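You operate a simulated robot arm through the tools that you are given. There is no shell and no other tool.

You run a simulated robot arm. Do the job below in one go: nothing can be reset, and whatever is moved stays where it is left.

Task
Brush the soot off the breather gauze and lock the lid shut.
Fine: the brass nut frees and locks the lid; use the cream brush and put it back. What is to be rubbed or washed off counts as gone when no trace of it is left.

The check looks at the end state, three seconds after you hand in, the way a careful person would. Anything else that was tipped, shoved, dropped, spilled or broken makes it a failure. Lids that push on must go on centred and level and be pressed home; caps that screw on are set level and turned clockwise until they are tight.

Robot
A 7-joint arm with a two-finger gripper, fixed in place. Base frame: the origin is on the floor under the middle of its stand, x ahead of it, y to its left, z up; the work surface is at about z = 80. Lengths are in cm, angles in degrees, forces in N, time in s.
With the tool pointing down near the work surface it reaches from about 34 to 72 cm from the base axis. Its first joint turns from -66.0 to 66.0 degrees. Payload 2.45 kg.
The TCP is the grasp point between the finger pads, 2.6 cm short of the fingertips. In the tool frame z runs along the fingers and y along their closing line. The gripper opens to 9.6 cm; its body begins 6.9 cm behind the TCP.
Orientation is that of the tool frame in the base frame, as a unit quaternion [x, y, z, w]. With the fingers straight down and closing along the base's y, the tool's x points along the base's -x, its y along +y and its z along -z.

Tools
- The arm moves only by the tool move_arm. Its arguments are lists of equal length, an entry for each row: "linear": the shift along the tool's x, y, z in mm, a list of three; "turn": the turn, a rotation vector about the tool's x, y, z in degrees, a list of three. In form: {"linear": [[tx, ty, tz], ...], "turn": [[wx, wy, wz], ...]}. A call has 1 to 20 rows; each row is the pose to reach, as a shift and turn from the pose commanded when the call began, along the tool's axes at that moment. "hand" is the gripper command, from -1 (shut) to 1 (fully open), values between in proportion, set as the call begins (left out, the last holds). Rows are played at 5 a second. More than 5 cm and 8.6 degrees between two rows, or a gripper value outside its range, and nothing of the call is played. A pose out of reach is approached as far as the arm can. The call stops where the force on the tool passes 80 N (or 10 N more than at its start, if that is more) or the arm is blocked; 0.2 s more then pass. Each finger travels about 5 cm/s and halts on what it meets, pressing with about 37 N; the grip force reading is that of the motor and also rises with nothing between the fingers. The clock runs only during rows and for 0.2 s after the last one: add rows that repeat a pose to give the fingers time. The reply holds the time, the measured pose of the TCP, the force on the tool along the base axes, the opening and the grip force, in the units named above and with some noise, with the torque about the TCP (base axes, N m) and any sound that the robot's microphone picked up.
- Cameras (640 x 400 px; columns grow to the right, rows downward): "scene" is fixed at [15.06, -39.07, 140.82]; the picture's right is [0.86, -0.52, 0.00], its down [-0.37, -0.62, -0.69] and it looks along [0.36, 0.59, -0.72] (base axes); focal length 214 px, centre (320, 200). "wrist" rides on the gripper at [8.2, 0.3, -9.8] in the tool frame; the picture's right is [-0.04, 1.00, 0.00], its down [-0.73, -0.03, -0.68] and it looks along [-0.68, -0.03, 0.73] (tool axes); focal length 256 px, centre (320, 200). There is no depth. A picture from a camera that has moved, and an enlarged one, comes with that camera's place and axes in the base frame and with its lens.
- get_image(camera): a new picture of that camera. It takes no simulated time.
- inspect(camera, box): a new picture of the part [left, top, right, bottom] of that camera's present view, enlarged. It takes no simulated time.
- hand_in(): hands the job in; it is judged then, once.

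Nothing tells you positions but the pictures and the camera data. Unless the task says otherwise, let go and move clear before handing in.

The tools are called after "Call:" as a command line: name --argument value ..., lists and objects as JSON in quotes. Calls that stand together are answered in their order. move_arm: Moves the arm, as the interface text tells. Its arguments: {"type":"object","properties":{"linear":{"type":"array","items":{"type":"array","items":{"type":"number"}}},"turn":{"type":"array","items":{"type":"array","items":{"type":"number"}}},"hand":{"type":"number"}},"required":["linear","turn"]} The other tools are called the same way: get_image (camera) takes a picture; inspect (camera, box) takes an enlarged picture of a part of a camera's view; hand_in () hands the job in.

At the start:

```text
clock: 0.0
position: [43.82, -10.86, 124.67]
ee_rot: [0.0, 1.0, 0.0, 0.0]
wrist_force: [-0.4, 0.3, 0.1]
moment: [0.0, -0.02, -0.01]
gripper_width: 9.61
gripper_force: 0.1
```

scene: 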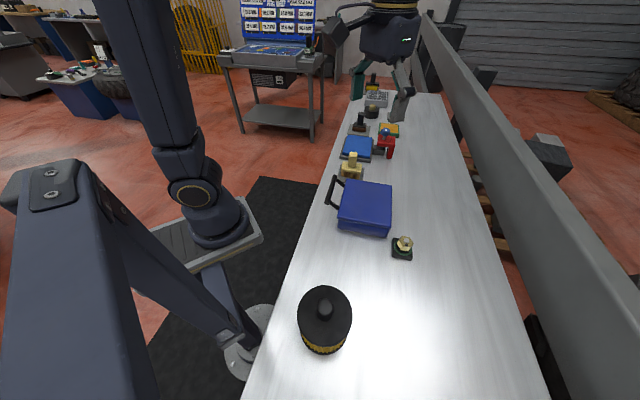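
wrist: 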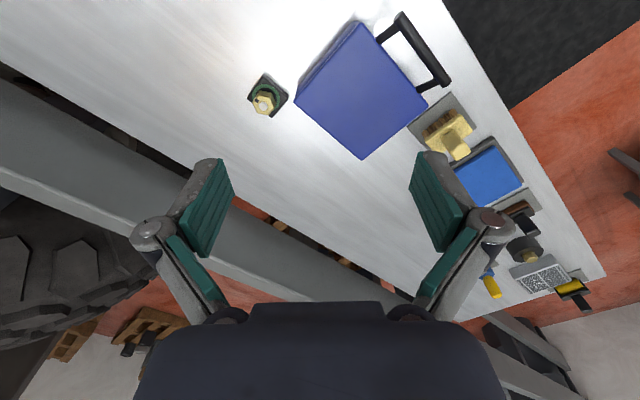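

I see a long bench with a blue box with a handle (probably a lidded box), a brass nut on a small green base, a cream brush on a holder, and a black round object. I'll look closer at each before moving.

Call:
inspect --camera "scene" --box '[300, 140, 440, 270]'

Call:
inspect --camera "scene" --box '[330, 70, 430, 170]'

Call:
inspect --camera "scene" --box '[270, 270, 390, 370]'

Call:
inspect --camera "wrist" --box '[230, 0, 480, 170]'

Call:
inspect --camera "wrist" --box '[400, 80, 620, 310]'

```text
3.08 times, centred on (370, 205) of scene
camera zoom: at [15.06, -39.07, 140.82], right [0.86, -0.52, 0.0], down [-0.37, -0.62, -0.69], along [0.36, 0.59, -0.72], focal length 660 px, centre (166, 185)
```

zoom: 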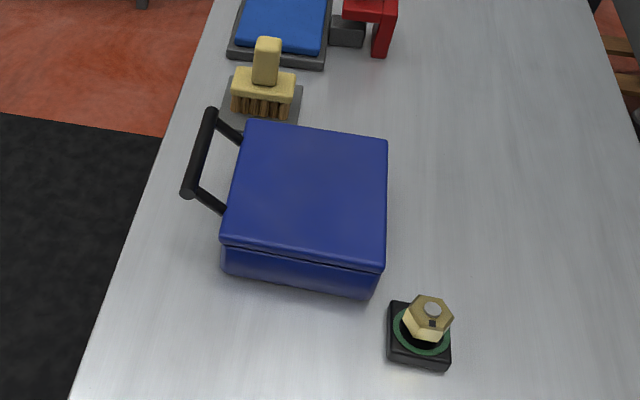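

```text
4.00 times, centred on (380, 120) of scene
camera zoom: at [15.06, -39.07, 140.82], right [0.86, -0.52, 0.0], down [-0.37, -0.62, -0.69], along [0.36, 0.59, -0.72], focal length 858 px, centre (80, 520)
```

zoom: 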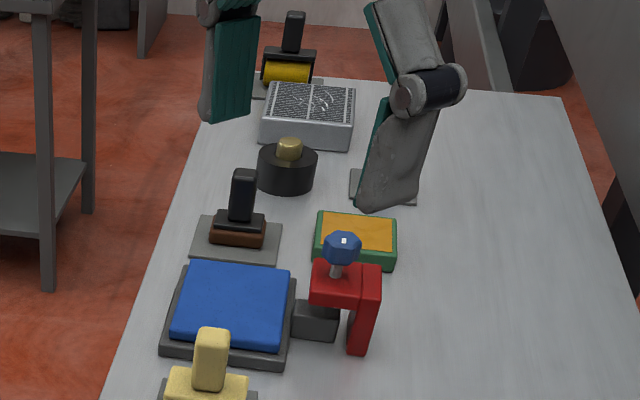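

```text
4.00 times, centred on (330, 320) of scene
camera zoom: at [15.06, -39.07, 140.82], right [0.86, -0.52, 0.0], down [-0.37, -0.62, -0.69], along [0.36, 0.59, -0.72], focal length 858 px, centre (280, -280)
```

zoom: 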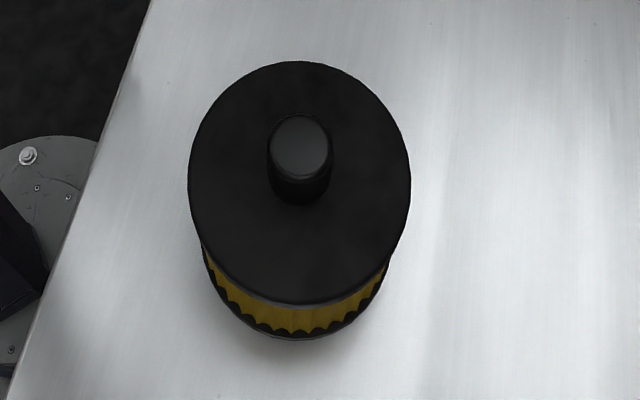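

```text
2.35 times, centred on (355, 85) of wrist
camera zoom: at [35.73, -10.6, 134.68], right [0.04, 1.0, 0.0], down [0.73, -0.03, 0.68], along [0.68, -0.03, -0.73], focal length 602 px, centre (238, 471)
```

zoom: 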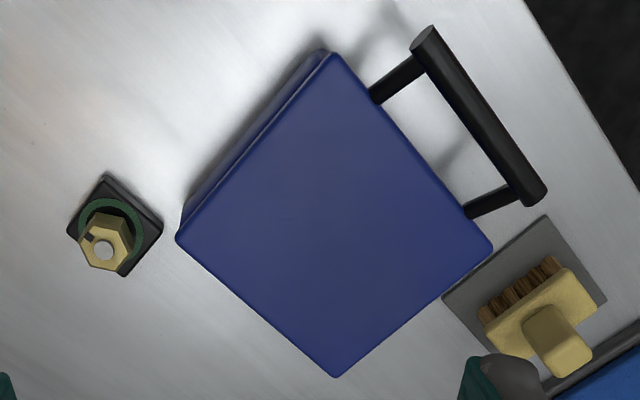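

```text
1.74 times, centred on (510, 195) of wrist
camera zoom: at [35.73, -10.6, 134.68], right [0.04, 1.0, 0.0], down [0.73, -0.03, 0.68], along [0.68, -0.03, -0.73], focal length 445 px, centre (-10, 209)
```

zoom: 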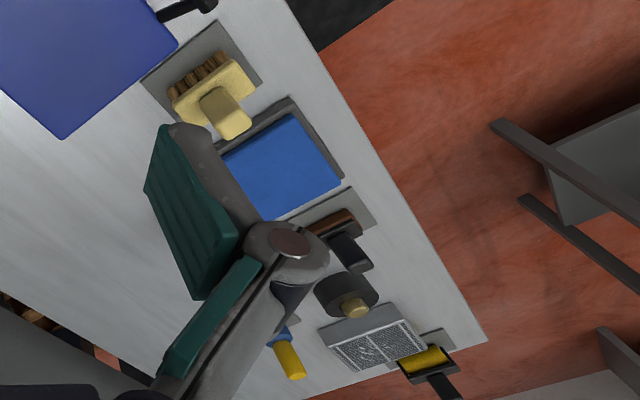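

The lid looks like the blue box's top, with a bar handle on the side facing the robot, and the brass nut sits on its own post at about (55, -22). I'll zoom in on the details before I move.

Call:
inspect --camera "scene" --box '[320, 170, 400, 240]'

Call:
inspect --camera "scene" --box '[380, 225, 425, 265]'

Call:
inspect --camera "wrist" --box '[235, 65, 300, 125]'

Call:
inspect --camera "wrist" --box '[290, 0, 460, 165]'

Call:
inspect --camera "scene" --box '[335, 145, 375, 185]'

```text
5.71 times, centred on (360, 205) of scene
camera zoom: at [15.06, -39.07, 140.82], right [0.86, -0.52, 0.0], down [-0.37, -0.62, -0.69], along [0.36, 0.59, -0.72], focal length 1226 px, centre (91, 171)
```

zoom: 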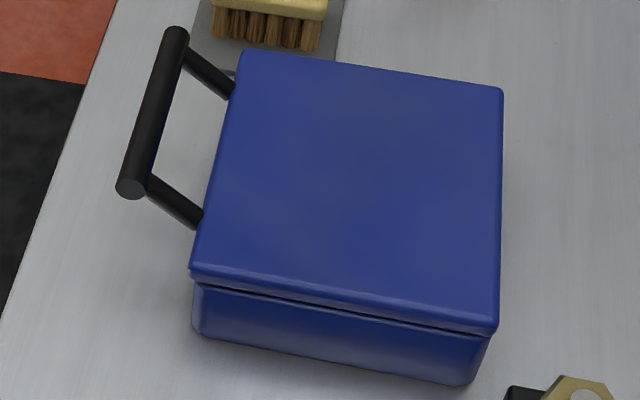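

```text
10.00 times, centred on (402, 245) of scene
camera zoom: at [15.06, -39.07, 140.82], right [0.86, -0.52, 0.0], down [-0.37, -0.62, -0.69], along [0.36, 0.59, -0.72], focal length 2145 px, centre (-505, -250)
```

zoom: 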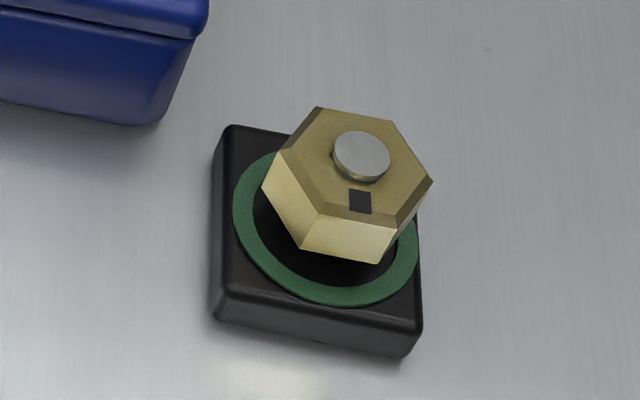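

```text
6.67 times, centred on (268, 95) of wrist
camera zoom: at [35.73, -10.6, 134.68], right [0.04, 1.0, 0.0], down [0.73, -0.03, 0.68], along [0.68, -0.03, -0.73], focal length 1707 px, centre (670, 900)
```

zoom: 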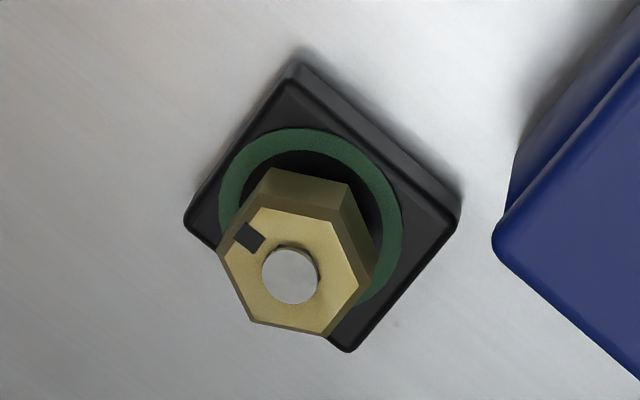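

```text
2.42 times, centred on (375, 82) of wrist
camera zoom: at [35.73, -10.6, 134.68], right [0.04, 1.0, 0.0], down [0.73, -0.03, 0.68], along [0.68, -0.03, -0.73], focal length 621 px, centre (187, 485)
```

zoom: 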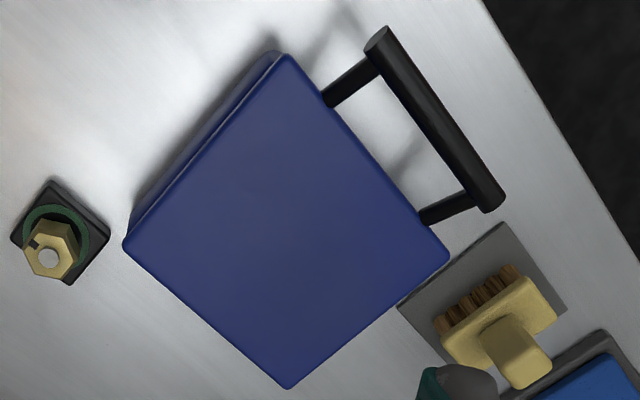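

```text
10.00 times, centred on (355, 165) of scene
camera zoom: at [15.06, -39.07, 140.82], right [0.86, -0.52, 0.0], down [-0.37, -0.62, -0.69], along [0.36, 0.59, -0.72], focal length 2145 px, centre (-30, 550)
```

zoom: 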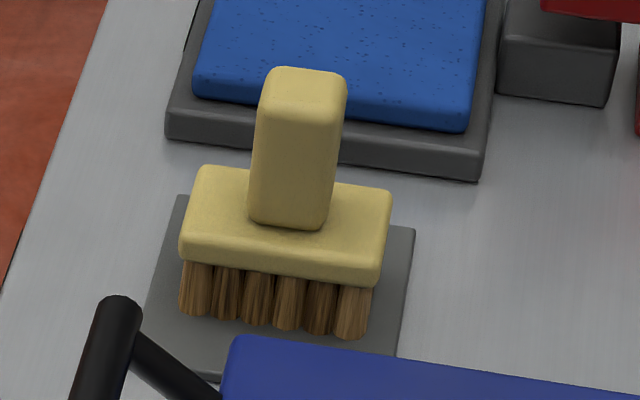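

The nut has a black index mark facing the near end of the bench, and its flats are aligned with the bench at about 45°. I'll move above the nut for a closer look.

Call:
move_arm --linear '[[-14, -14, 25], [-29, -28, 50], [-43, -43, 75], [-57, -57, 95], [-72, -71, 115], [-86, -85, 130], [-100, -100, 145], [-113, -112, 155]]' --turn '[[0, 0, 0], [0, 0, 0], [0, 0, 0], [0, 0, 0], [0, 0, 0], [0, 0, 0], [0, 0, 0], [0, 0, 0]]' --hand 1

Call:
get_image --camera "wrist"

Call:
get_image --camera "scene"

```text
clock: 1.8
position: [55.14, -22.01, 109.36]
ee_rot: [0.0, 1.0, 0.0, 0.0]
wrist_force: [-1.0, 0.6, 0.9]
moment: [0.04, -0.03, 0.0]
gripper_width: 9.62
gripper_force: 0.1
```

```text
taken
camera wrist: at [46.98, -21.81, 119.28], right [0.04, 1.0, 0.0], down [0.73, -0.03, 0.68], along [0.68, -0.03, -0.73], focal length 256 px, centre (320, 200)
```

wrist: 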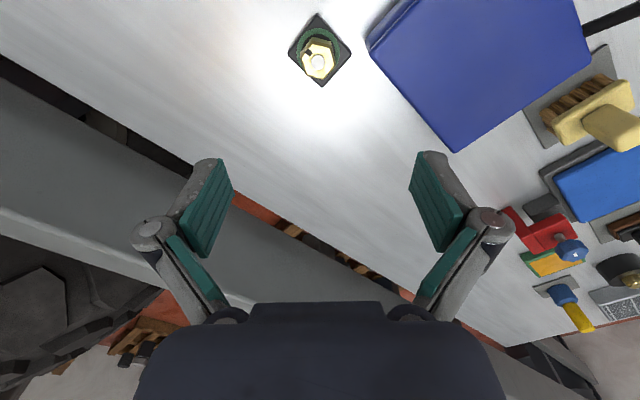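

```text
taken
```

scene: 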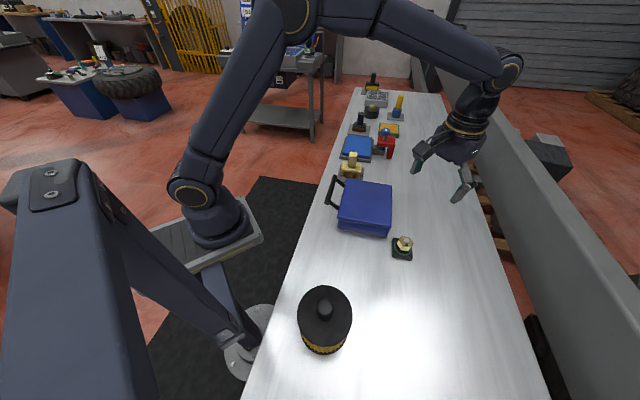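

I'm above the nut now; I'll zoom in to locate it precisely.

Call:
inspect --camera "wrist" --box '[280, 5, 360, 95]'

Call:
inspect --camera "wrist" --box '[360, 0, 640, 155]'

```text
4.44 times, centred on (320, 50) of wrist
camera zoom: at [46.98, -21.81, 119.28], right [0.04, 1.0, 0.0], down [0.73, -0.03, 0.68], along [0.68, -0.03, -0.73], focal length 1138 px, centre (320, 867)
```

zoom: 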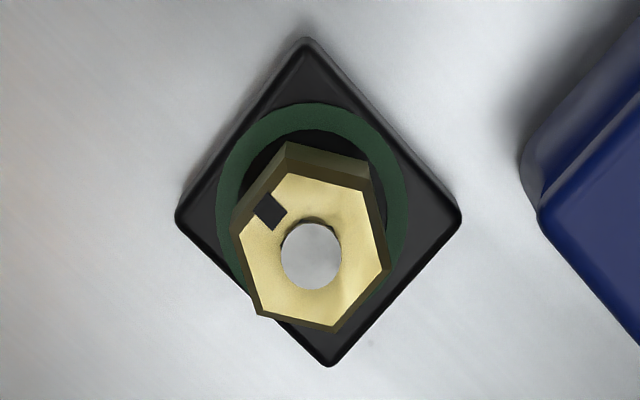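

```text
2.29 times, centred on (500, 78) of wrist
camera zoom: at [46.98, -21.81, 119.28], right [0.04, 1.0, 0.0], down [0.73, -0.03, 0.68], along [0.68, -0.03, -0.73], focal length 585 px, centre (-91, 480)
```

zoom: 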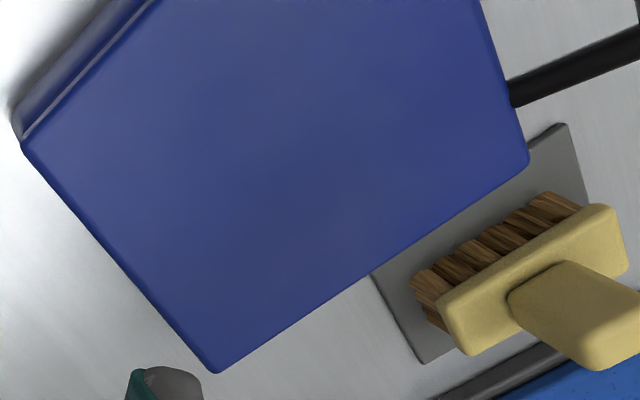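

The nut centre is about (55.7, -22.5), its top is at z≈86, and its base top is at z≈82. I'll yaw the hand so the closing line sits across two flats clear of the box, with room left to unscrew.

Call:
move_arm --linear '[[-1, -1, 0], [-2, -2, 0], [-3, -3, 0], [-4, -4, 0], [-5, -5, 0], [-5, -5, 0], [-5, -5, 0], [-5, -5, 0], [-5, -5, 0], [-5, -5, 0], [-5, -5, 0], [-5, -5, 0], [-5, -5, 0], [-5, -5, 0]]' --turn '[[0, 0, 8], [0, 0, 16], [0, 0, 24], [0, 0, 32], [0, 0, 40], [0, 0, 48], [0, 0, 56], [0, 0, 64], [0, 0, 72], [0, 0, 80], [0, 0, 88], [0, 0, 96], [0, 0, 104], [0, 0, 105]]' --hand 0.5

Call:
get_image --camera "wrist"

Call:
get_image --camera "scene"

```text
clock: 4.8
position: [55.73, -22.46, 109.19]
ee_rot: [0.794, 0.608, 0.0, 0.0]
wrist_force: [0.3, 0.9, 0.2]
moment: [0.04, -0.06, 0.03]
gripper_width: 7.2
gripper_force: 0.1
```

```text
taken
camera wrist: at [58.17, -14.81, 119.15], right [0.95, -0.3, 0.0], down [-0.22, -0.7, 0.68], along [-0.2, -0.65, -0.73], focal length 256 px, centre (320, 200)
```

wrist: 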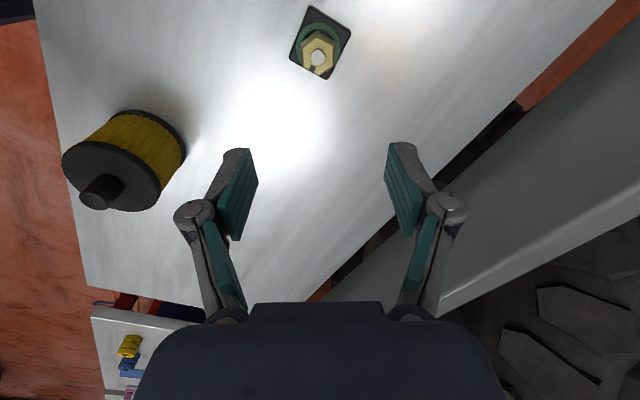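

```text
taken
```

scene: 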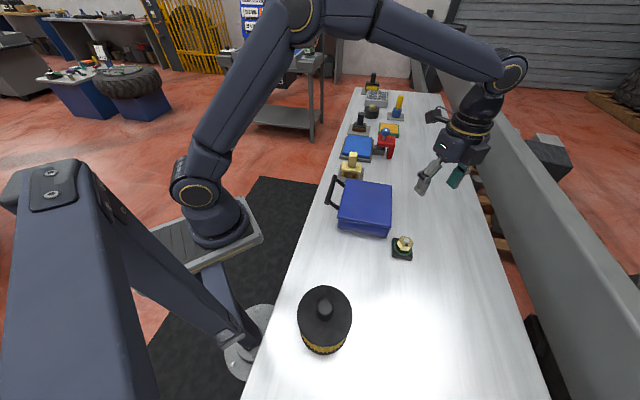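

Call:
inspect --camera "wrist" --box '[280, 0, 360, 90]'

```text
4.44 times, centred on (320, 45) of wrist
camera zoom: at [58.17, -14.81, 119.15], right [0.95, -0.3, 0.0], down [-0.22, -0.7, 0.68], along [-0.2, -0.65, -0.73], focal length 1138 px, centre (320, 889)
```

zoom: 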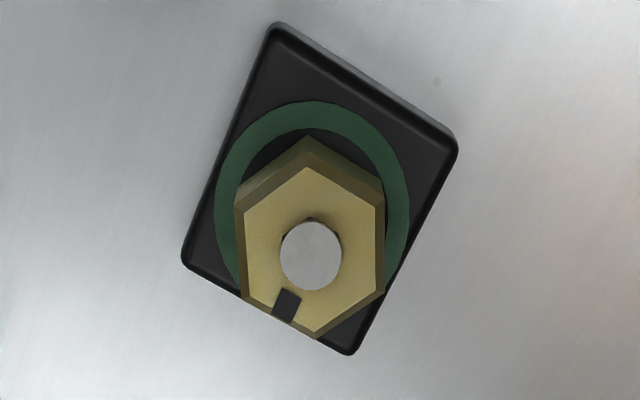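

The two nut flats line up with the fingers. I'll descend over the nut with the fingertips stopping just above the base.

Call:
move_arm --linear '[[2, -0.5, 45], [2, -0.5, 90], [2, -0.5, 135], [2, -0.5, 175], [2, -0.5, 200], [2, -0.5, 215], [2, -0.5, 225], [2, -0.5, 233], [2, -0.5, 233]]' --turn '[[0, 0, 0], [0, 0, 0], [0, 0, 0], [0, 0, 0], [0, 0, 0], [0, 0, 0], [0, 0, 0], [0, 0, 0], [0, 0, 0]]'

Call:
get_image --camera "wrist"

Call:
inspect --camera "scene" --box '[360, 190, 450, 270]'

```text
clock: 6.8
position: [55.63, -22.37, 85.93]
ee_rot: [0.793, 0.609, -0.001, 0.0]
wrist_force: [0.0, 0.5, 0.0]
moment: [0.03, 0.0, -0.02]
gripper_width: 7.2
gripper_force: 0.1
```

```text
taken
camera wrist: at [58.08, -14.66, 95.88], right [0.95, -0.3, 0.0], down [-0.22, -0.7, 0.68], along [-0.2, -0.65, -0.73], focal length 256 px, centre (320, 200)
```

wrist: 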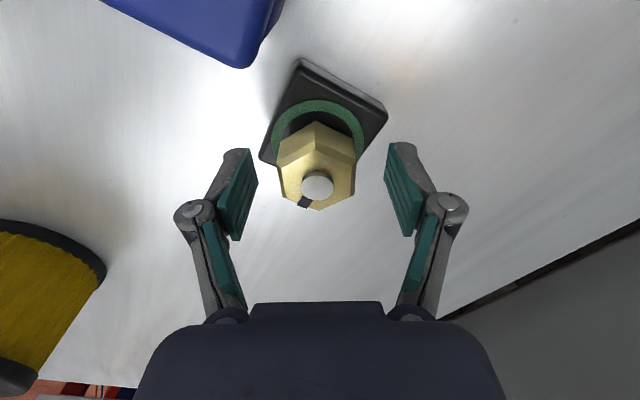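

```text
5.00 times, centred on (405, 230) of scene
camera zoom: at [15.06, -39.07, 140.82], right [0.86, -0.52, 0.0], down [-0.37, -0.62, -0.69], along [0.36, 0.59, -0.72], focal length 1072 px, centre (-105, 50)
```

zoom: 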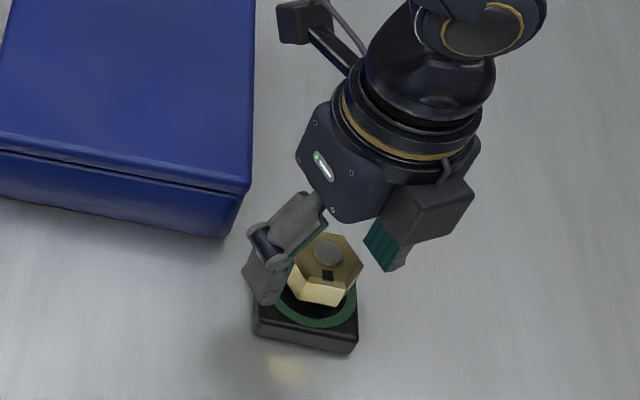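

The fingers straddle the nut evenly. I'll close onto it.

Call:
move_arm --linear '[[0, 0, 0], [0, 0, 0], [0, 0, 0], [0, 0, 0]]' --turn '[[0, 0, 0], [0, 0, 0], [0, 0, 0], [0, 0, 0]]' --hand -1

Call:
get_image --camera "wrist"

```text
clock: 7.8
position: [55.48, -22.31, 85.91]
ee_rot: [0.793, 0.609, 0.0, -0.002]
wrist_force: [-10.5, 4.3, 3.9]
moment: [0.17, 0.32, 0.01]
gripper_width: 4.13
gripper_force: 44.7
```

```text
taken
camera wrist: at [57.99, -14.65, 95.88], right [0.95, -0.3, 0.0], down [-0.22, -0.7, 0.68], along [-0.2, -0.65, -0.73], focal length 256 px, centre (320, 200)
```

wrist: 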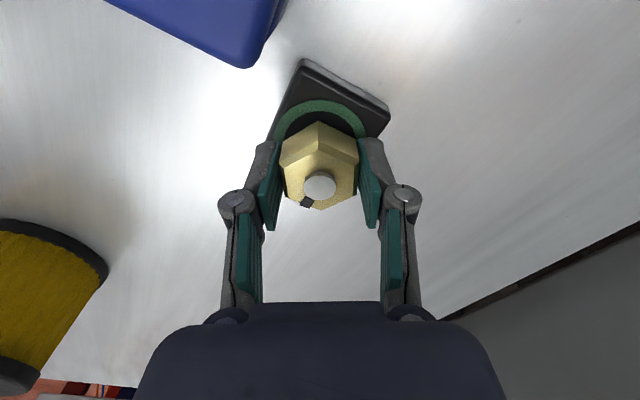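

Gripped at 4.1 cm across the flats. I'll shift slightly to relieve the side load and start turning counter-clockwise.

Call:
move_arm --linear '[[0, -1.5, 0], [0, -1.5, 0], [0, -1.5, 0], [0, -1.5, 0], [0, -1.5, 0], [0, -1.5, 0], [0, -1.5, 0]]' --turn '[[0, 0, 0], [0, 0, -4], [0, 0, -8], [0, 0, -12], [0, 0, -16], [0, 0, -20], [0, 0, -24]]'

Call:
get_image --camera "wrist"

```text
clock: 9.4
position: [55.52, -22.35, 85.96]
ee_rot: [0.649, 0.761, -0.001, 0.0]
wrist_force: [-4.2, -1.0, 0.1]
moment: [-0.53, 0.04, 0.0]
gripper_width: 4.1
gripper_force: 44.8
```

```text
taken
camera wrist: at [54.57, -14.31, 95.92], right [0.99, 0.12, 0.0], down [0.09, -0.73, 0.68], along [0.08, -0.67, -0.73], focal length 256 px, centre (320, 200)
```

wrist: 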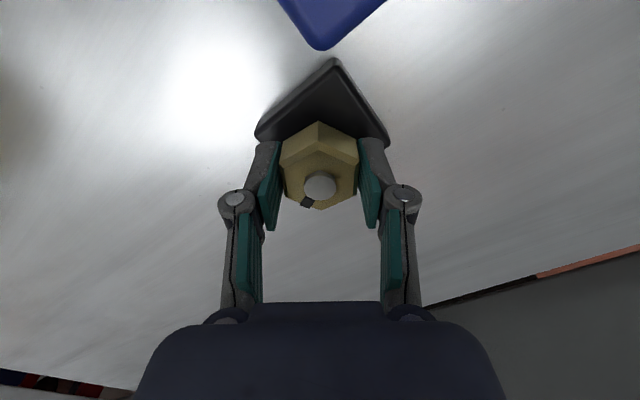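

Call:
inspect --camera "wrist" --box '[240, 40, 400, 220]'

Call:
inspect --camera "scene" --box '[320, 170, 450, 270]'

```text
2.22 times, centred on (320, 130) of wrist
camera zoom: at [54.57, -14.31, 95.92], right [0.99, 0.12, 0.0], down [0.09, -0.73, 0.68], along [0.08, -0.67, -0.73], focal length 569 px, centre (320, 356)
```

zoom: 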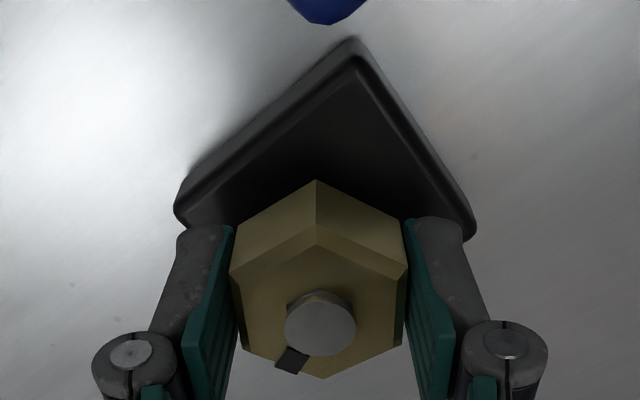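

```text
4.00 times, centred on (385, 220) of scene
camera zoom: at [15.05, -39.07, 140.82], right [0.86, -0.52, 0.0], down [-0.37, -0.62, -0.69], along [0.36, 0.59, -0.72], focal length 858 px, centre (60, 120)
```

zoom: 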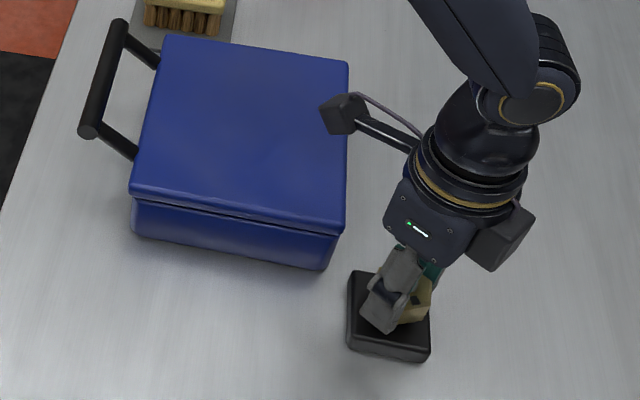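

The green ring went dark as the nut loosened, so it seems to be a lock indicator. I'll keep turning counter-clockwise while watching the torque.

Call:
move_arm --linear '[[0, 0, 0], [0, 0, 0], [0, 0, 0], [0, 0, 0], [0, 0, 0], [0, 0, 0], [0, 0, 0], [0, 0, 0], [0, 0, 0], [0, 0, 0]]' --turn '[[0, 0, -4], [0, 0, -8], [0, 0, -12], [0, 0, -16], [0, 0, -20], [0, 0, -24], [0, 0, -28], [0, 0, -32], [0, 0, -36], [0, 0, -36]]'

Call:
inspect --camera "wrist" --box '[240, 40, 400, 220]'

```text
clock: 11.6
position: [55.63, -22.34, 85.93]
ee_rot: [0.382, 0.924, 0.0, 0.0]
wrist_force: [-8.6, -3.3, 9.4]
moment: [-0.22, 0.08, 0.02]
gripper_width: 4.11
gripper_force: 44.9
```

```text
2.22 times, centred on (320, 130) of wrist
camera zoom: at [50.03, -16.41, 95.95], right [0.73, 0.68, 0.0], down [0.5, -0.54, 0.68], along [0.46, -0.5, -0.73], focal length 569 px, centre (320, 356)
```

zoom: 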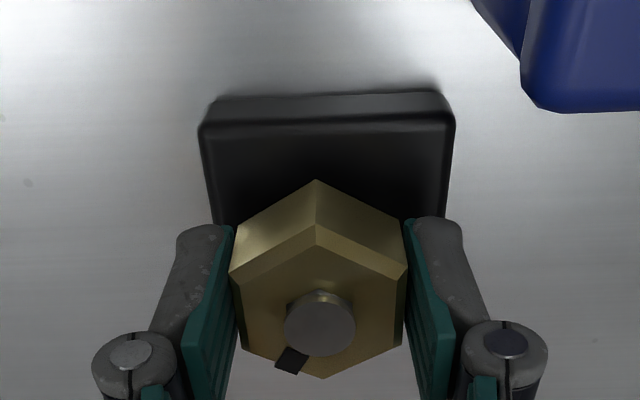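

The nut is rising (upward force of 9 N), so I'll follow it up a little while turning further.

Call:
move_arm --linear '[[0, -0.5, -1.2], [0, -0.5, -1.3], [0, -0.5, -1.5], [0, -0.5, -1.6], [0, -0.5, -1.8], [0, -0.5, -2.0], [0, -0.5, -2.1], [0, -0.5, -2.2], [0, -0.5, -2.2]]' --turn '[[0, 0, 0], [0, 0, -4], [0, 0, -8], [0, 0, -12], [0, 0, -16], [0, 0, -20], [0, 0, -24], [0, 0, -28], [0, 0, -30]]'

Call:
inspect --camera "wrist" --box '[240, 40, 400, 220]'

```text
clock: 13.6
position: [55.62, -22.29, 86.26]
ee_rot: [0.129, 0.992, 0.0, 0.0]
wrist_force: [5.7, 1.2, -7.0]
moment: [-0.05, 0.17, 0.0]
gripper_width: 4.08
gripper_force: 44.7
```

```text
2.22 times, centred on (320, 130) of wrist
camera zoom: at [47.77, -19.99, 96.05], right [0.3, 0.96, 0.0], down [0.7, -0.22, 0.68], along [0.65, -0.2, -0.73], focal length 569 px, centre (320, 356)
```

zoom: 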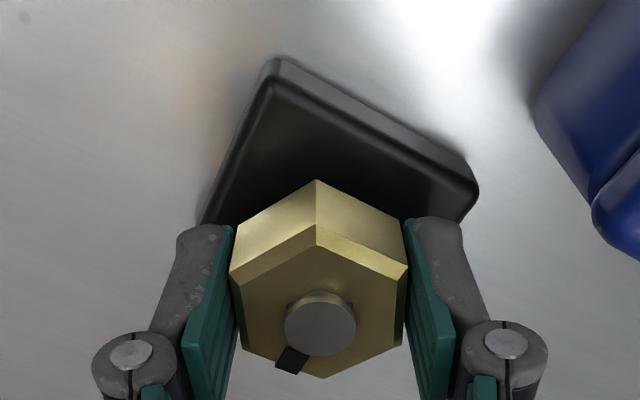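

Call:
move_arm --linear '[[0, 0.3, 1.0], [0, 0.3, 0.8], [0, 0.3, 0.7], [0, 0.3, 0.6], [0, 0.3, 0.5], [0, 0.3, 0.4], [0, 0.3, 0.3], [0, 0.3, 0.2], [0, 0.3, 0.1]]' --turn '[[0, 0, 0], [0, 0, -5], [0, 0, -10], [0, 0, -15], [0, 0, -20], [0, 0, -25], [0, 0, -30], [0, 0, -35], [0, 0, -40]]'

Call:
inspect --camera "wrist" --box '[240, 40, 400, 220]'

Call:
inspect --camera "scene" --box '[320, 170, 450, 270]'

```text
clock: 15.6
position: [55.47, -22.25, 86.19]
ee_rot: [-0.217, 0.976, -0.001, 0.001]
wrist_force: [9.4, 2.4, 0.5]
moment: [0.33, -1.12, 0.0]
gripper_width: 4.1
gripper_force: 45.2
```

```text
2.22 times, centred on (320, 130) of wrist
camera zoom: at [48.03, -25.53, 96.09], right [-0.39, 0.92, 0.0], down [0.68, 0.28, 0.68], along [0.63, 0.26, -0.73], focal length 569 px, centre (320, 356)
```

zoom: 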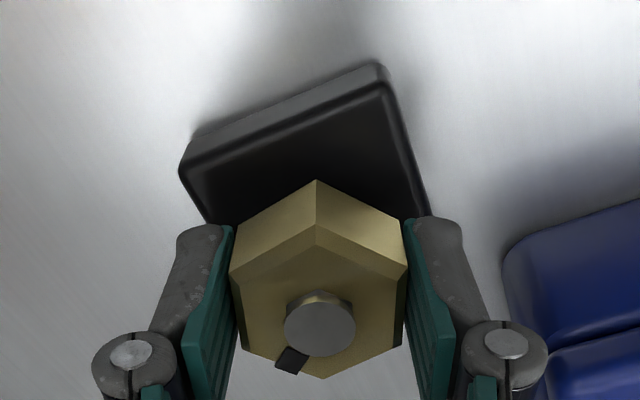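

```text
4.00 times, centred on (385, 220) of scene
camera zoom: at [15.07, -39.07, 140.81], right [0.86, -0.52, 0.0], down [-0.37, -0.62, -0.69], along [0.36, 0.59, -0.72], focal length 858 px, centre (60, 120)
```

zoom: 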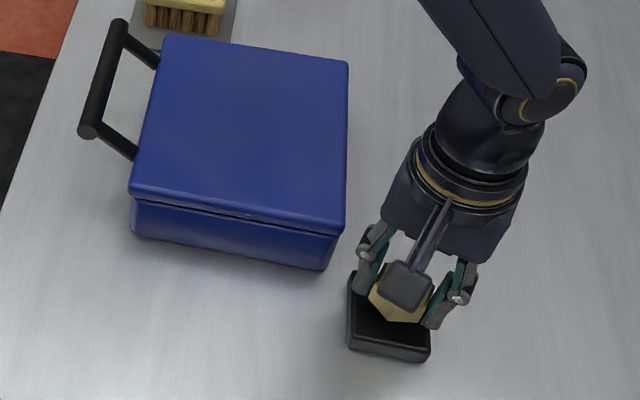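

Call:
move_arm --linear '[[-1, 0, -0.1], [-1, 0, -0.2], [-1, 0, -0.3], [-1, 0, -0.4], [-1, 0, -0.5], [-1, 0, -0.6], [-1, 0, -0.7], [-1, 0, -0.8], [-1, 0, -0.9], [-1, 0, -1.0], [-1, 0, -1.0]]' --turn '[[0, 0, -5], [0, 0, -10], [0, 0, -15], [0, 0, -20], [0, 0, -25], [0, 0, -30], [0, 0, -35], [0, 0, -40], [0, 0, -45], [0, 0, -50], [0, 0, -50]]'

Call:
inspect --camera "wrist" --box '[240, 40, 400, 220]'

Call:
inspect --camera "scene" --box '[320, 170, 450, 270]'

```text
clock: 18.0
position: [55.46, -22.28, 86.24]
ee_rot: [-0.609, 0.793, 0.0, 0.0]
wrist_force: [-0.3, -0.4, -0.3]
moment: [-0.1, 0.0, 0.0]
gripper_width: 4.11
gripper_force: 45.2
```

```text
2.22 times, centred on (320, 130) of wrist
camera zoom: at [53.13, -30.15, 96.18], right [-0.95, 0.3, 0.0], down [0.22, 0.7, 0.68], along [0.2, 0.65, -0.73], focal length 569 px, centre (320, 356)
```

zoom: 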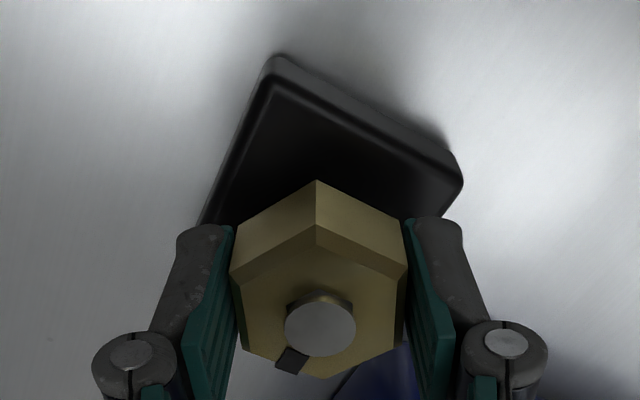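

```text
4.00 times, centred on (385, 220) of scene
camera zoom: at [15.06, -39.07, 140.81], right [0.86, -0.52, 0.0], down [-0.37, -0.62, -0.69], along [0.36, 0.59, -0.72], focal length 858 px, centre (60, 120)
```

zoom: 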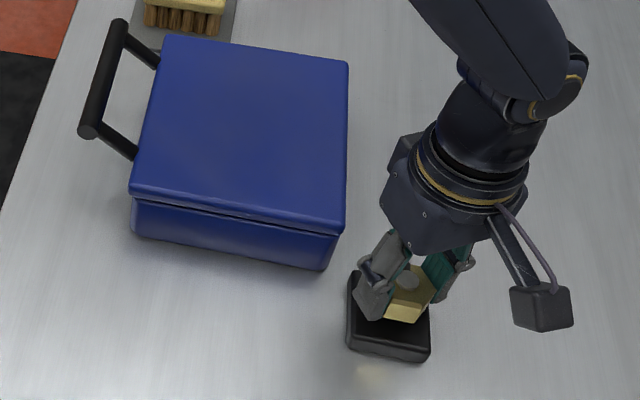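

Turned 180° with low force. I'll release, rise, and look at the nut, its base and the lid.

Call:
move_arm --linear '[[0, 0, 0], [0, 0, 0], [0, 0, 0], [0, 0, -10], [0, 0, -40], [0, 0, -80], [0, 0, -120], [0, 0, -160]]' --turn '[[0, 0, 0], [0, 0, 0], [0, 0, 0], [0, 0, 0], [0, 0, 0], [0, 0, 0], [0, 0, 0], [0, 0, 0]]' --hand 0.5

Call:
get_image --camera "wrist"

Call:
inspect --camera "scene" --box '[320, 170, 450, 270]'

```text
clock: 19.8
position: [55.57, -22.28, 102.22]
ee_rot: [-0.609, 0.793, 0.001, 0.0]
wrist_force: [0.5, -0.2, -0.3]
moment: [0.01, -0.01, -0.01]
gripper_width: 7.19
gripper_force: 0.0
```

```text
taken
camera wrist: at [53.05, -30.22, 112.14], right [-0.95, 0.3, 0.0], down [0.22, 0.7, 0.68], along [0.2, 0.65, -0.73], focal length 256 px, centre (320, 200)
```

wrist: 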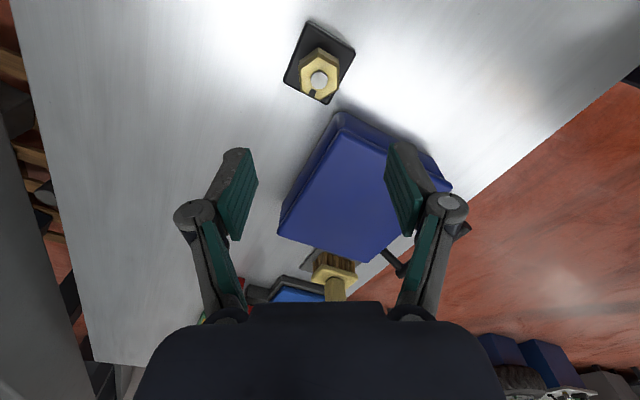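

```text
4.00 times, centred on (385, 220) of scene
camera zoom: at [15.06, -39.07, 140.82], right [0.86, -0.52, 0.0], down [-0.37, -0.62, -0.69], along [0.36, 0.59, -0.72], focal length 858 px, centre (60, 120)
```

zoom: 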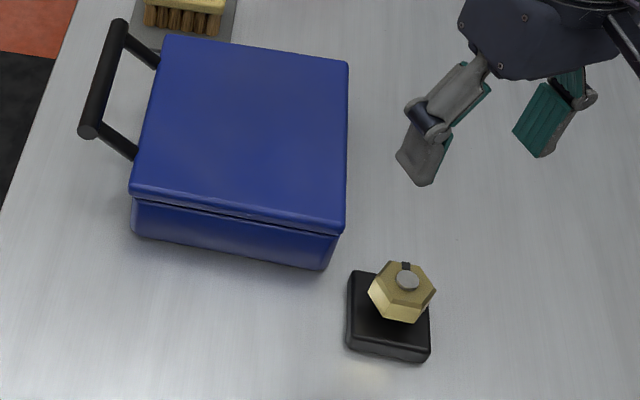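

The ring is dark and the mark has moved half a turn. Next I'll go over the lid's bar handle, aligned so the fingers close across the bar, to see whether the lid is free.

Call:
move_arm --linear '[[-30, 19, -4], [-60, 38, -8], [-90, 58, -12], [-120, 77, -16], [-151, 96, -20], [-181, 115, -25], [-211, 135, -30], [-241, 154, -30]]' --turn '[[0, 0, 4], [0, 0, 8], [0, 0, 12], [0, 0, 16], [0, 0, 20], [0, 0, 24], [0, 0, 28], [0, 0, 30]]' --hand 0.5

Call:
get_image --camera "wrist"

Call:
get_image --camera "scene"

```text
clock: 21.6
position: [46.95, 5.12, 105.19]
ee_rot: [-0.382, 0.924, 0.0, 0.001]
wrist_force: [-0.2, -0.1, 0.0]
moment: [0.02, 0.01, 0.0]
gripper_width: 7.21
gripper_force: 0.1
```

```text
taken
camera wrist: at [40.9, -0.54, 115.02], right [-0.68, 0.74, 0.0], down [0.54, 0.5, 0.68], along [0.5, 0.46, -0.73], focal length 256 px, centre (320, 200)
```

wrist: 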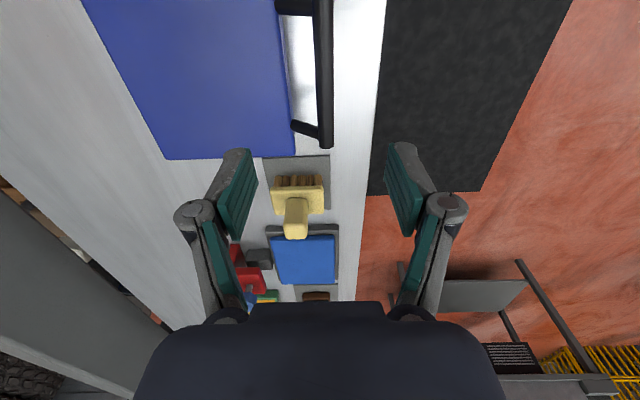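

```text
taken
```

scene: 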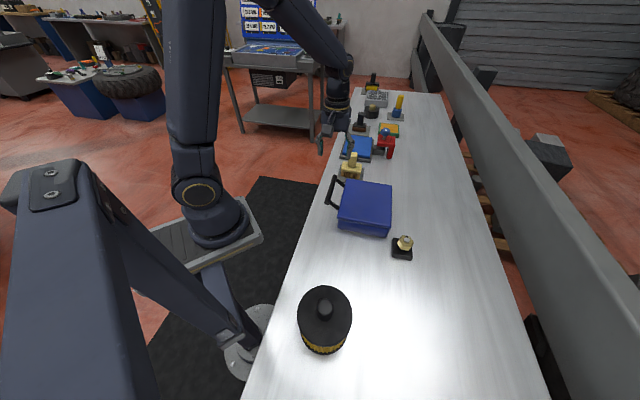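

The bar runs parallel to the tool's x, about 5 mm off in the closing direction and ~4.2 cm from the lid edge. I'll narrow the fingers, centre on the bar and descend partway to check.

Call:
move_arm --linear '[[0, 2, 20], [0, 5, 40], [0, 5, 70], [0, 5, 85], [0, 5, 85]]' --turn '[[0, 0, 0], [0, 0, 0], [0, 0, 0], [0, 0, 0], [0, 0, 0]]' --hand -0.3

Call:
get_image --camera "wrist"

Call:
inspect --camera "scene" --box '[300, 140, 400, 240]'

```text
clock: 22.8
position: [46.5, 5.4, 96.63]
ee_rot: [-0.383, 0.924, 0.0, 0.0]
wrist_force: [-0.7, 0.6, 0.3]
moment: [0.0, 0.01, -0.03]
gripper_width: 3.36
gripper_force: 0.1
```

```text
taken
camera wrist: at [40.57, -0.31, 106.59], right [-0.68, 0.73, 0.0], down [0.54, 0.5, 0.68], along [0.5, 0.46, -0.73], focal length 256 px, centre (320, 200)
```

wrist: 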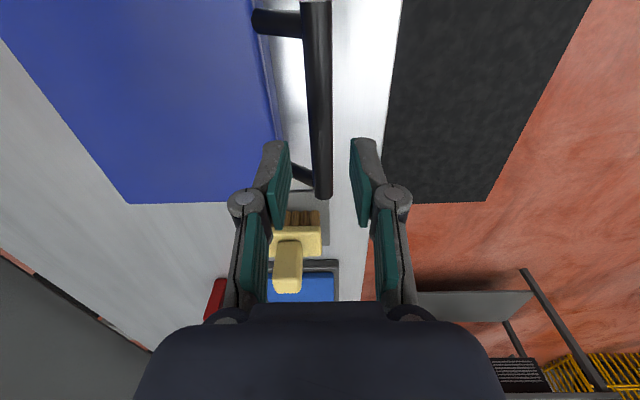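

```text
4.00 times, centred on (350, 190) of scene
camera zoom: at [15.06, -39.07, 140.82], right [0.86, -0.52, 0.0], down [-0.37, -0.62, -0.69], along [0.36, 0.59, -0.72], focal length 858 px, centre (200, 240)
```

zoom: 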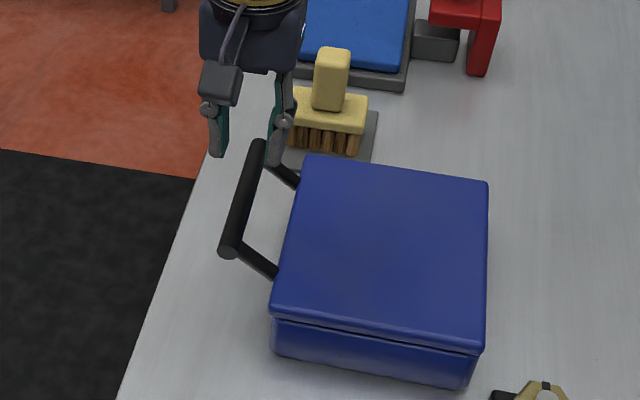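

Bar is centred between the fingers at roughly z≈89 and 1.6 cm thick. I'll narrow slightly and descend around it.

Call:
move_arm --linear '[[0, 0, 15], [0, 0, 35], [0, 0, 50], [0, 0, 60], [0, 0, 68], [0, 0, 74], [0, 0, 74]]' --turn '[[0, 0, 0], [0, 0, 0], [0, 0, 0], [0, 0, 0], [0, 0, 0], [0, 0, 0], [0, 0, 0]]' --hand -0.4

Call:
get_image --camera "wrist"

Call:
inspect --camera "scene" --box '[310, 150, 400, 230]'

```text
clock: 24.4
position: [46.55, 5.43, 89.34]
ee_rot: [-0.382, 0.924, 0.0, 0.001]
wrist_force: [0.6, 0.2, 0.9]
moment: [-0.01, 0.0, 0.01]
gripper_width: 2.92
gripper_force: 0.1
```

```text
taken
camera wrist: at [40.62, -0.26, 99.28], right [-0.68, 0.73, 0.0], down [0.54, 0.5, 0.68], along [0.5, 0.46, -0.73], focal length 256 px, centre (320, 200)
```

wrist: 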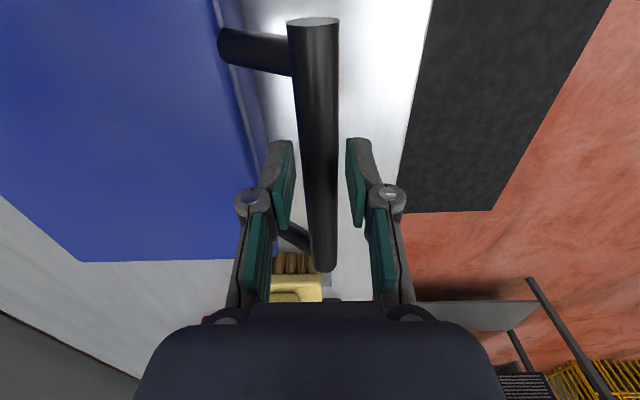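

```text
5.00 times, centred on (355, 190) of scene
camera zoom: at [15.06, -39.07, 140.82], right [0.86, -0.52, 0.0], down [-0.37, -0.62, -0.69], along [0.36, 0.59, -0.72], focal length 1072 px, centre (145, 250)
```

zoom: 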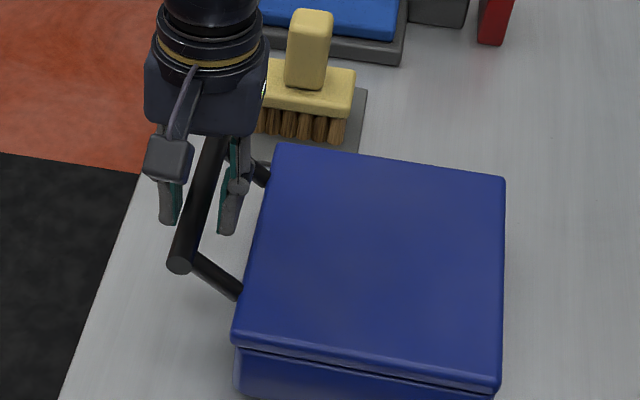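

The bar is between the pads, slightly above the grasp point. I'll lift 5 mm and close on it.

Call:
move_arm --linear '[[0, 0, -5], [0, 0, -5], [0, 0, -5], [0, 0, -5]]' --turn '[[0, 0, 0], [0, 0, 0], [0, 0, 0], [0, 0, 0]]' --hand -1

Call:
get_image --camera "wrist"

```text
clock: 25.4
position: [46.56, 5.38, 89.88]
ee_rot: [-0.383, 0.924, 0.001, 0.0]
wrist_force: [-0.4, 0.5, -1.0]
moment: [0.0, -0.02, -0.02]
gripper_width: 1.68
gripper_force: 42.3
```

```text
taken
camera wrist: at [40.64, -0.26, 99.79], right [-0.68, 0.73, 0.0], down [0.54, 0.5, 0.68], along [0.5, 0.46, -0.73], focal length 256 px, centre (320, 200)
```

wrist: 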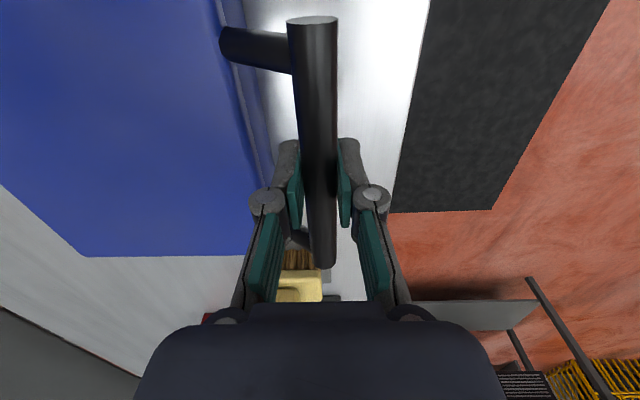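

Good grip on the bar with no side load. I'll test-lift gently to see whether the lid is free and hinged.

Call:
move_arm --linear '[[0, 0, -2], [0, 0, -4], [0, -0.3, -7], [0, -0.6, -10], [0, -0.6, -10]]' --turn '[[0, 0, 0], [0, 0, 0], [0, 0, 0], [0, 0, 0], [0, 0, 0]]'

Call:
inspect --camera "scene" --box '[310, 150, 410, 260]'

```text
clock: 26.6
position: [46.77, 5.22, 90.85]
ee_rot: [-0.382, 0.924, -0.001, 0.001]
wrist_force: [12.5, -8.3, -5.2]
moment: [0.18, -0.33, 0.05]
gripper_width: 1.67
gripper_force: 42.7
```

```text
3.64 times, centred on (360, 205) of scene
camera zoom: at [15.1, -39.09, 140.8], right [0.86, -0.52, 0.0], down [-0.37, -0.62, -0.69], along [0.36, 0.59, -0.72], focal length 780 px, centre (174, 182)
```

zoom: 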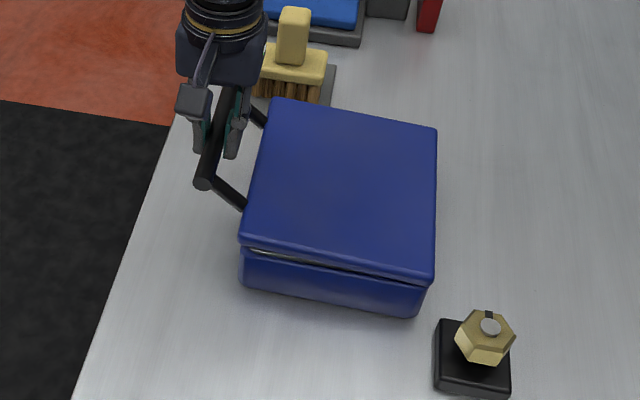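

The lid lifts on a hinge along the far (+x,-y) side. The nut has freed it, so I'll follow the arc with the tool held vertical.

Call:
move_arm --linear '[[0, -2, 0], [0, -5.8, -11.9], [0, -11.3, -26.1], [0, -17.8, -39.9], [0, -25.3, -53.1], [0, -33.6, -65.9], [0, -42.8, -78.0], [0, -52.8, -89.4]]' --turn '[[0, 0, 0], [0, 0, 0], [0, 0, 0], [0, 0, 0], [0, 0, 0], [0, 0, 0], [0, 0, 0], [0, 0, 0]]'

Call:
get_image --camera "wrist"

Call:
get_image --camera "scene"

```text
clock: 28.4
position: [50.1, 1.89, 99.88]
ee_rot: [-0.384, 0.923, 0.001, 0.0]
wrist_force: [-28.8, 18.9, 25.7]
moment: [0.23, 0.31, -0.01]
gripper_width: 1.66
gripper_force: 42.4
```

```text
taken
camera wrist: at [44.12, -3.76, 109.82], right [-0.68, 0.73, 0.0], down [0.54, 0.5, 0.68], along [0.5, 0.46, -0.73], focal length 256 px, centre (320, 200)
```

wrist: 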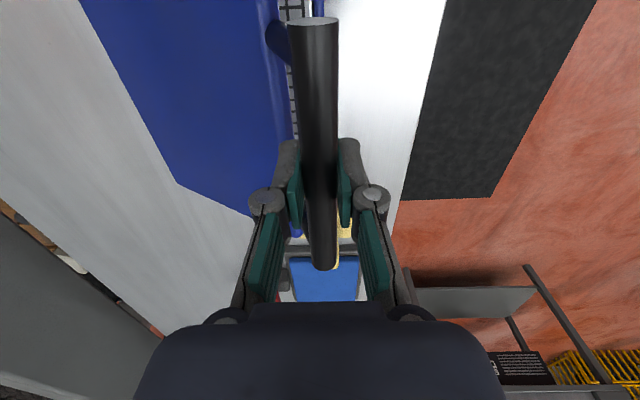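

```text
taken
```

scene: 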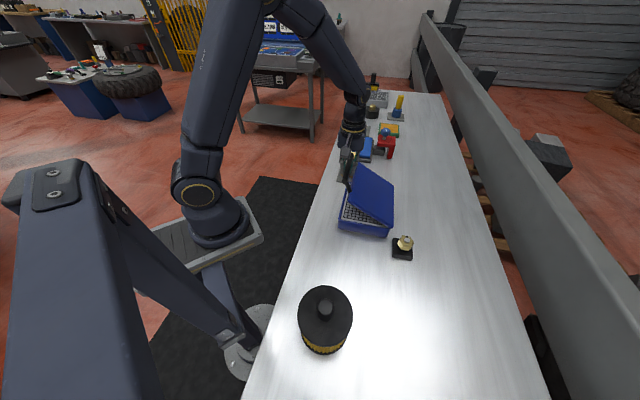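

Gauze is visible inside. The measured path implies a slightly larger hinge radius (~22.8 cm), so I'll correct the arc and continue.

Call:
move_arm --linear '[[0, 4.2, 0.6], [0, -6.6, -11.1], [0, -18.1, -22.1], [0, -30.4, -32.2], [0, -43.4, -41.4], [0, -56.9, -49.7], [0, -71, -57.1], [0, -85.6, -63.4]]' --turn '[[0, 0, 0], [0, 0, 0], [0, 0, 0], [0, 0, 0], [0, 0, 0], [0, 0, 0], [0, 0, 0], [0, 0, 0]]'

Call:
get_image --camera "wrist"

Call:
get_image --camera "scene"

```text
clock: 30.2
position: [56.44, -4.39, 106.18]
ee_rot: [-0.383, 0.924, 0.0, -0.001]
wrist_force: [6.7, 0.2, -16.8]
moment: [0.43, -0.25, 0.0]
gripper_width: 1.64
gripper_force: 42.8
```

```text
taken
camera wrist: at [50.49, -10.13, 116.09], right [-0.68, 0.74, 0.0], down [0.54, 0.5, 0.68], along [0.5, 0.46, -0.73], focal length 256 px, centre (320, 200)
```

wrist: 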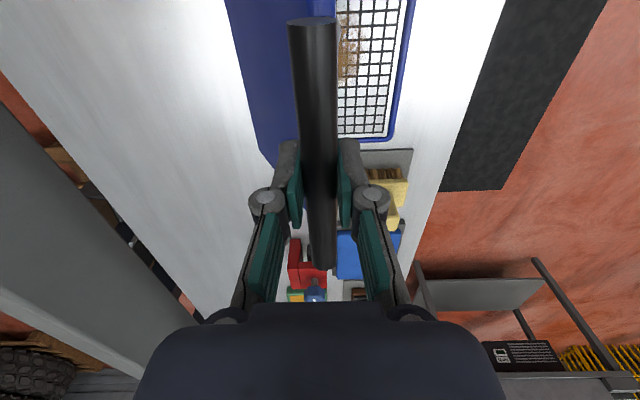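

```text
taken
```

scene: 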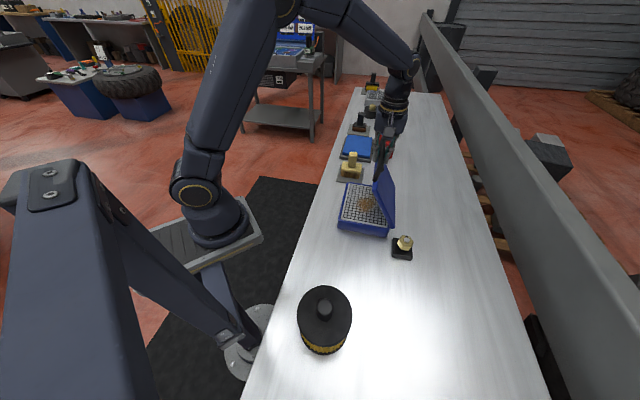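

The gauze has a sooty brown patch in the middle. The three measured points give a hinge radius of 22.6 cm; I'll continue the arc toward vertical.

Call:
move_arm --linear '[[0, -12.8, -4.6], [0, -28, -8.9], [0, -43.4, -12.1], [0, -59.1, -14.2], [0, -74.8, -15.3], [0, -90.6, -15.2], [0, -106.3, -14.1]]' --turn '[[0, 0, 0], [0, 0, 0], [0, 0, 0], [0, 0, 0], [0, 0, 0], [0, 0, 0], [0, 0, 0]]'

Call:
inspect --camera "scene" --box '[320, 120, 450, 260]'

```text
clock: 31.8
position: [63.24, -11.27, 107.49]
ee_rot: [-0.386, 0.922, 0.01, -0.009]
wrist_force: [-61.8, 31.2, 16.3]
moment: [0.92, 0.03, -0.22]
gripper_width: 1.7
gripper_force: 43.0
```

```text
2.86 times, centred on (385, 190) of scene
camera zoom: at [14.83, -38.97, 140.87], right [0.86, -0.52, 0.0], down [-0.37, -0.62, -0.69], along [0.36, 0.59, -0.72], focal length 613 px, centre (134, 229)
```

zoom: 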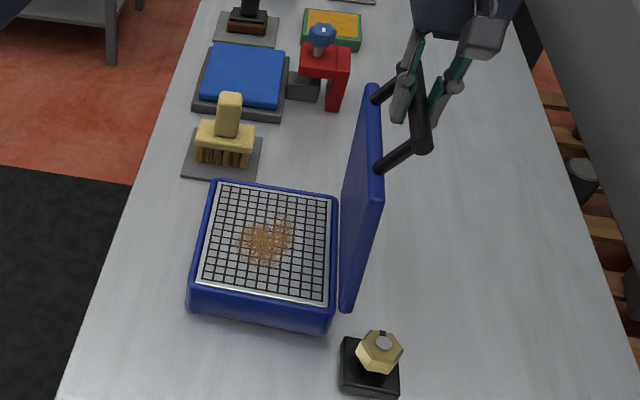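

The lid has hit its end stop at about 82°, where its centre of mass is just past the hinge. I'll relax the push and open the fingers a little to see if the lid stays.

Call:
move_arm --linear '[[0, 4, 0], [0, 8, 0], [0, 9, 0.5], [0, 9, 0.5]]' --turn '[[0, 0, 0], [0, 0, 0], [0, 0, 0], [0, 0, 0]]'

```text
clock: 32.8
position: [63.23, -11.19, 107.63]
ee_rot: [-0.383, 0.924, 0.002, -0.001]
wrist_force: [-22.1, 23.3, 7.8]
moment: [-0.26, 0.64, 0.0]
gripper_width: 1.66
gripper_force: 42.5
```

Call:
move_arm --linear '[[0, 3, 0], [0, 4.5, 0], [0, 4.5, 0]]' --turn '[[0, 0, 0], [0, 0, 0], [0, 0, 0]]'

```text
clock: 33.6
position: [63.19, -11.07, 107.54]
ee_rot: [-0.382, 0.924, -0.002, 0.001]
wrist_force: [-2.1, 6.1, 8.2]
moment: [-0.22, 0.08, 0.12]
gripper_width: 1.67
gripper_force: 42.7
```

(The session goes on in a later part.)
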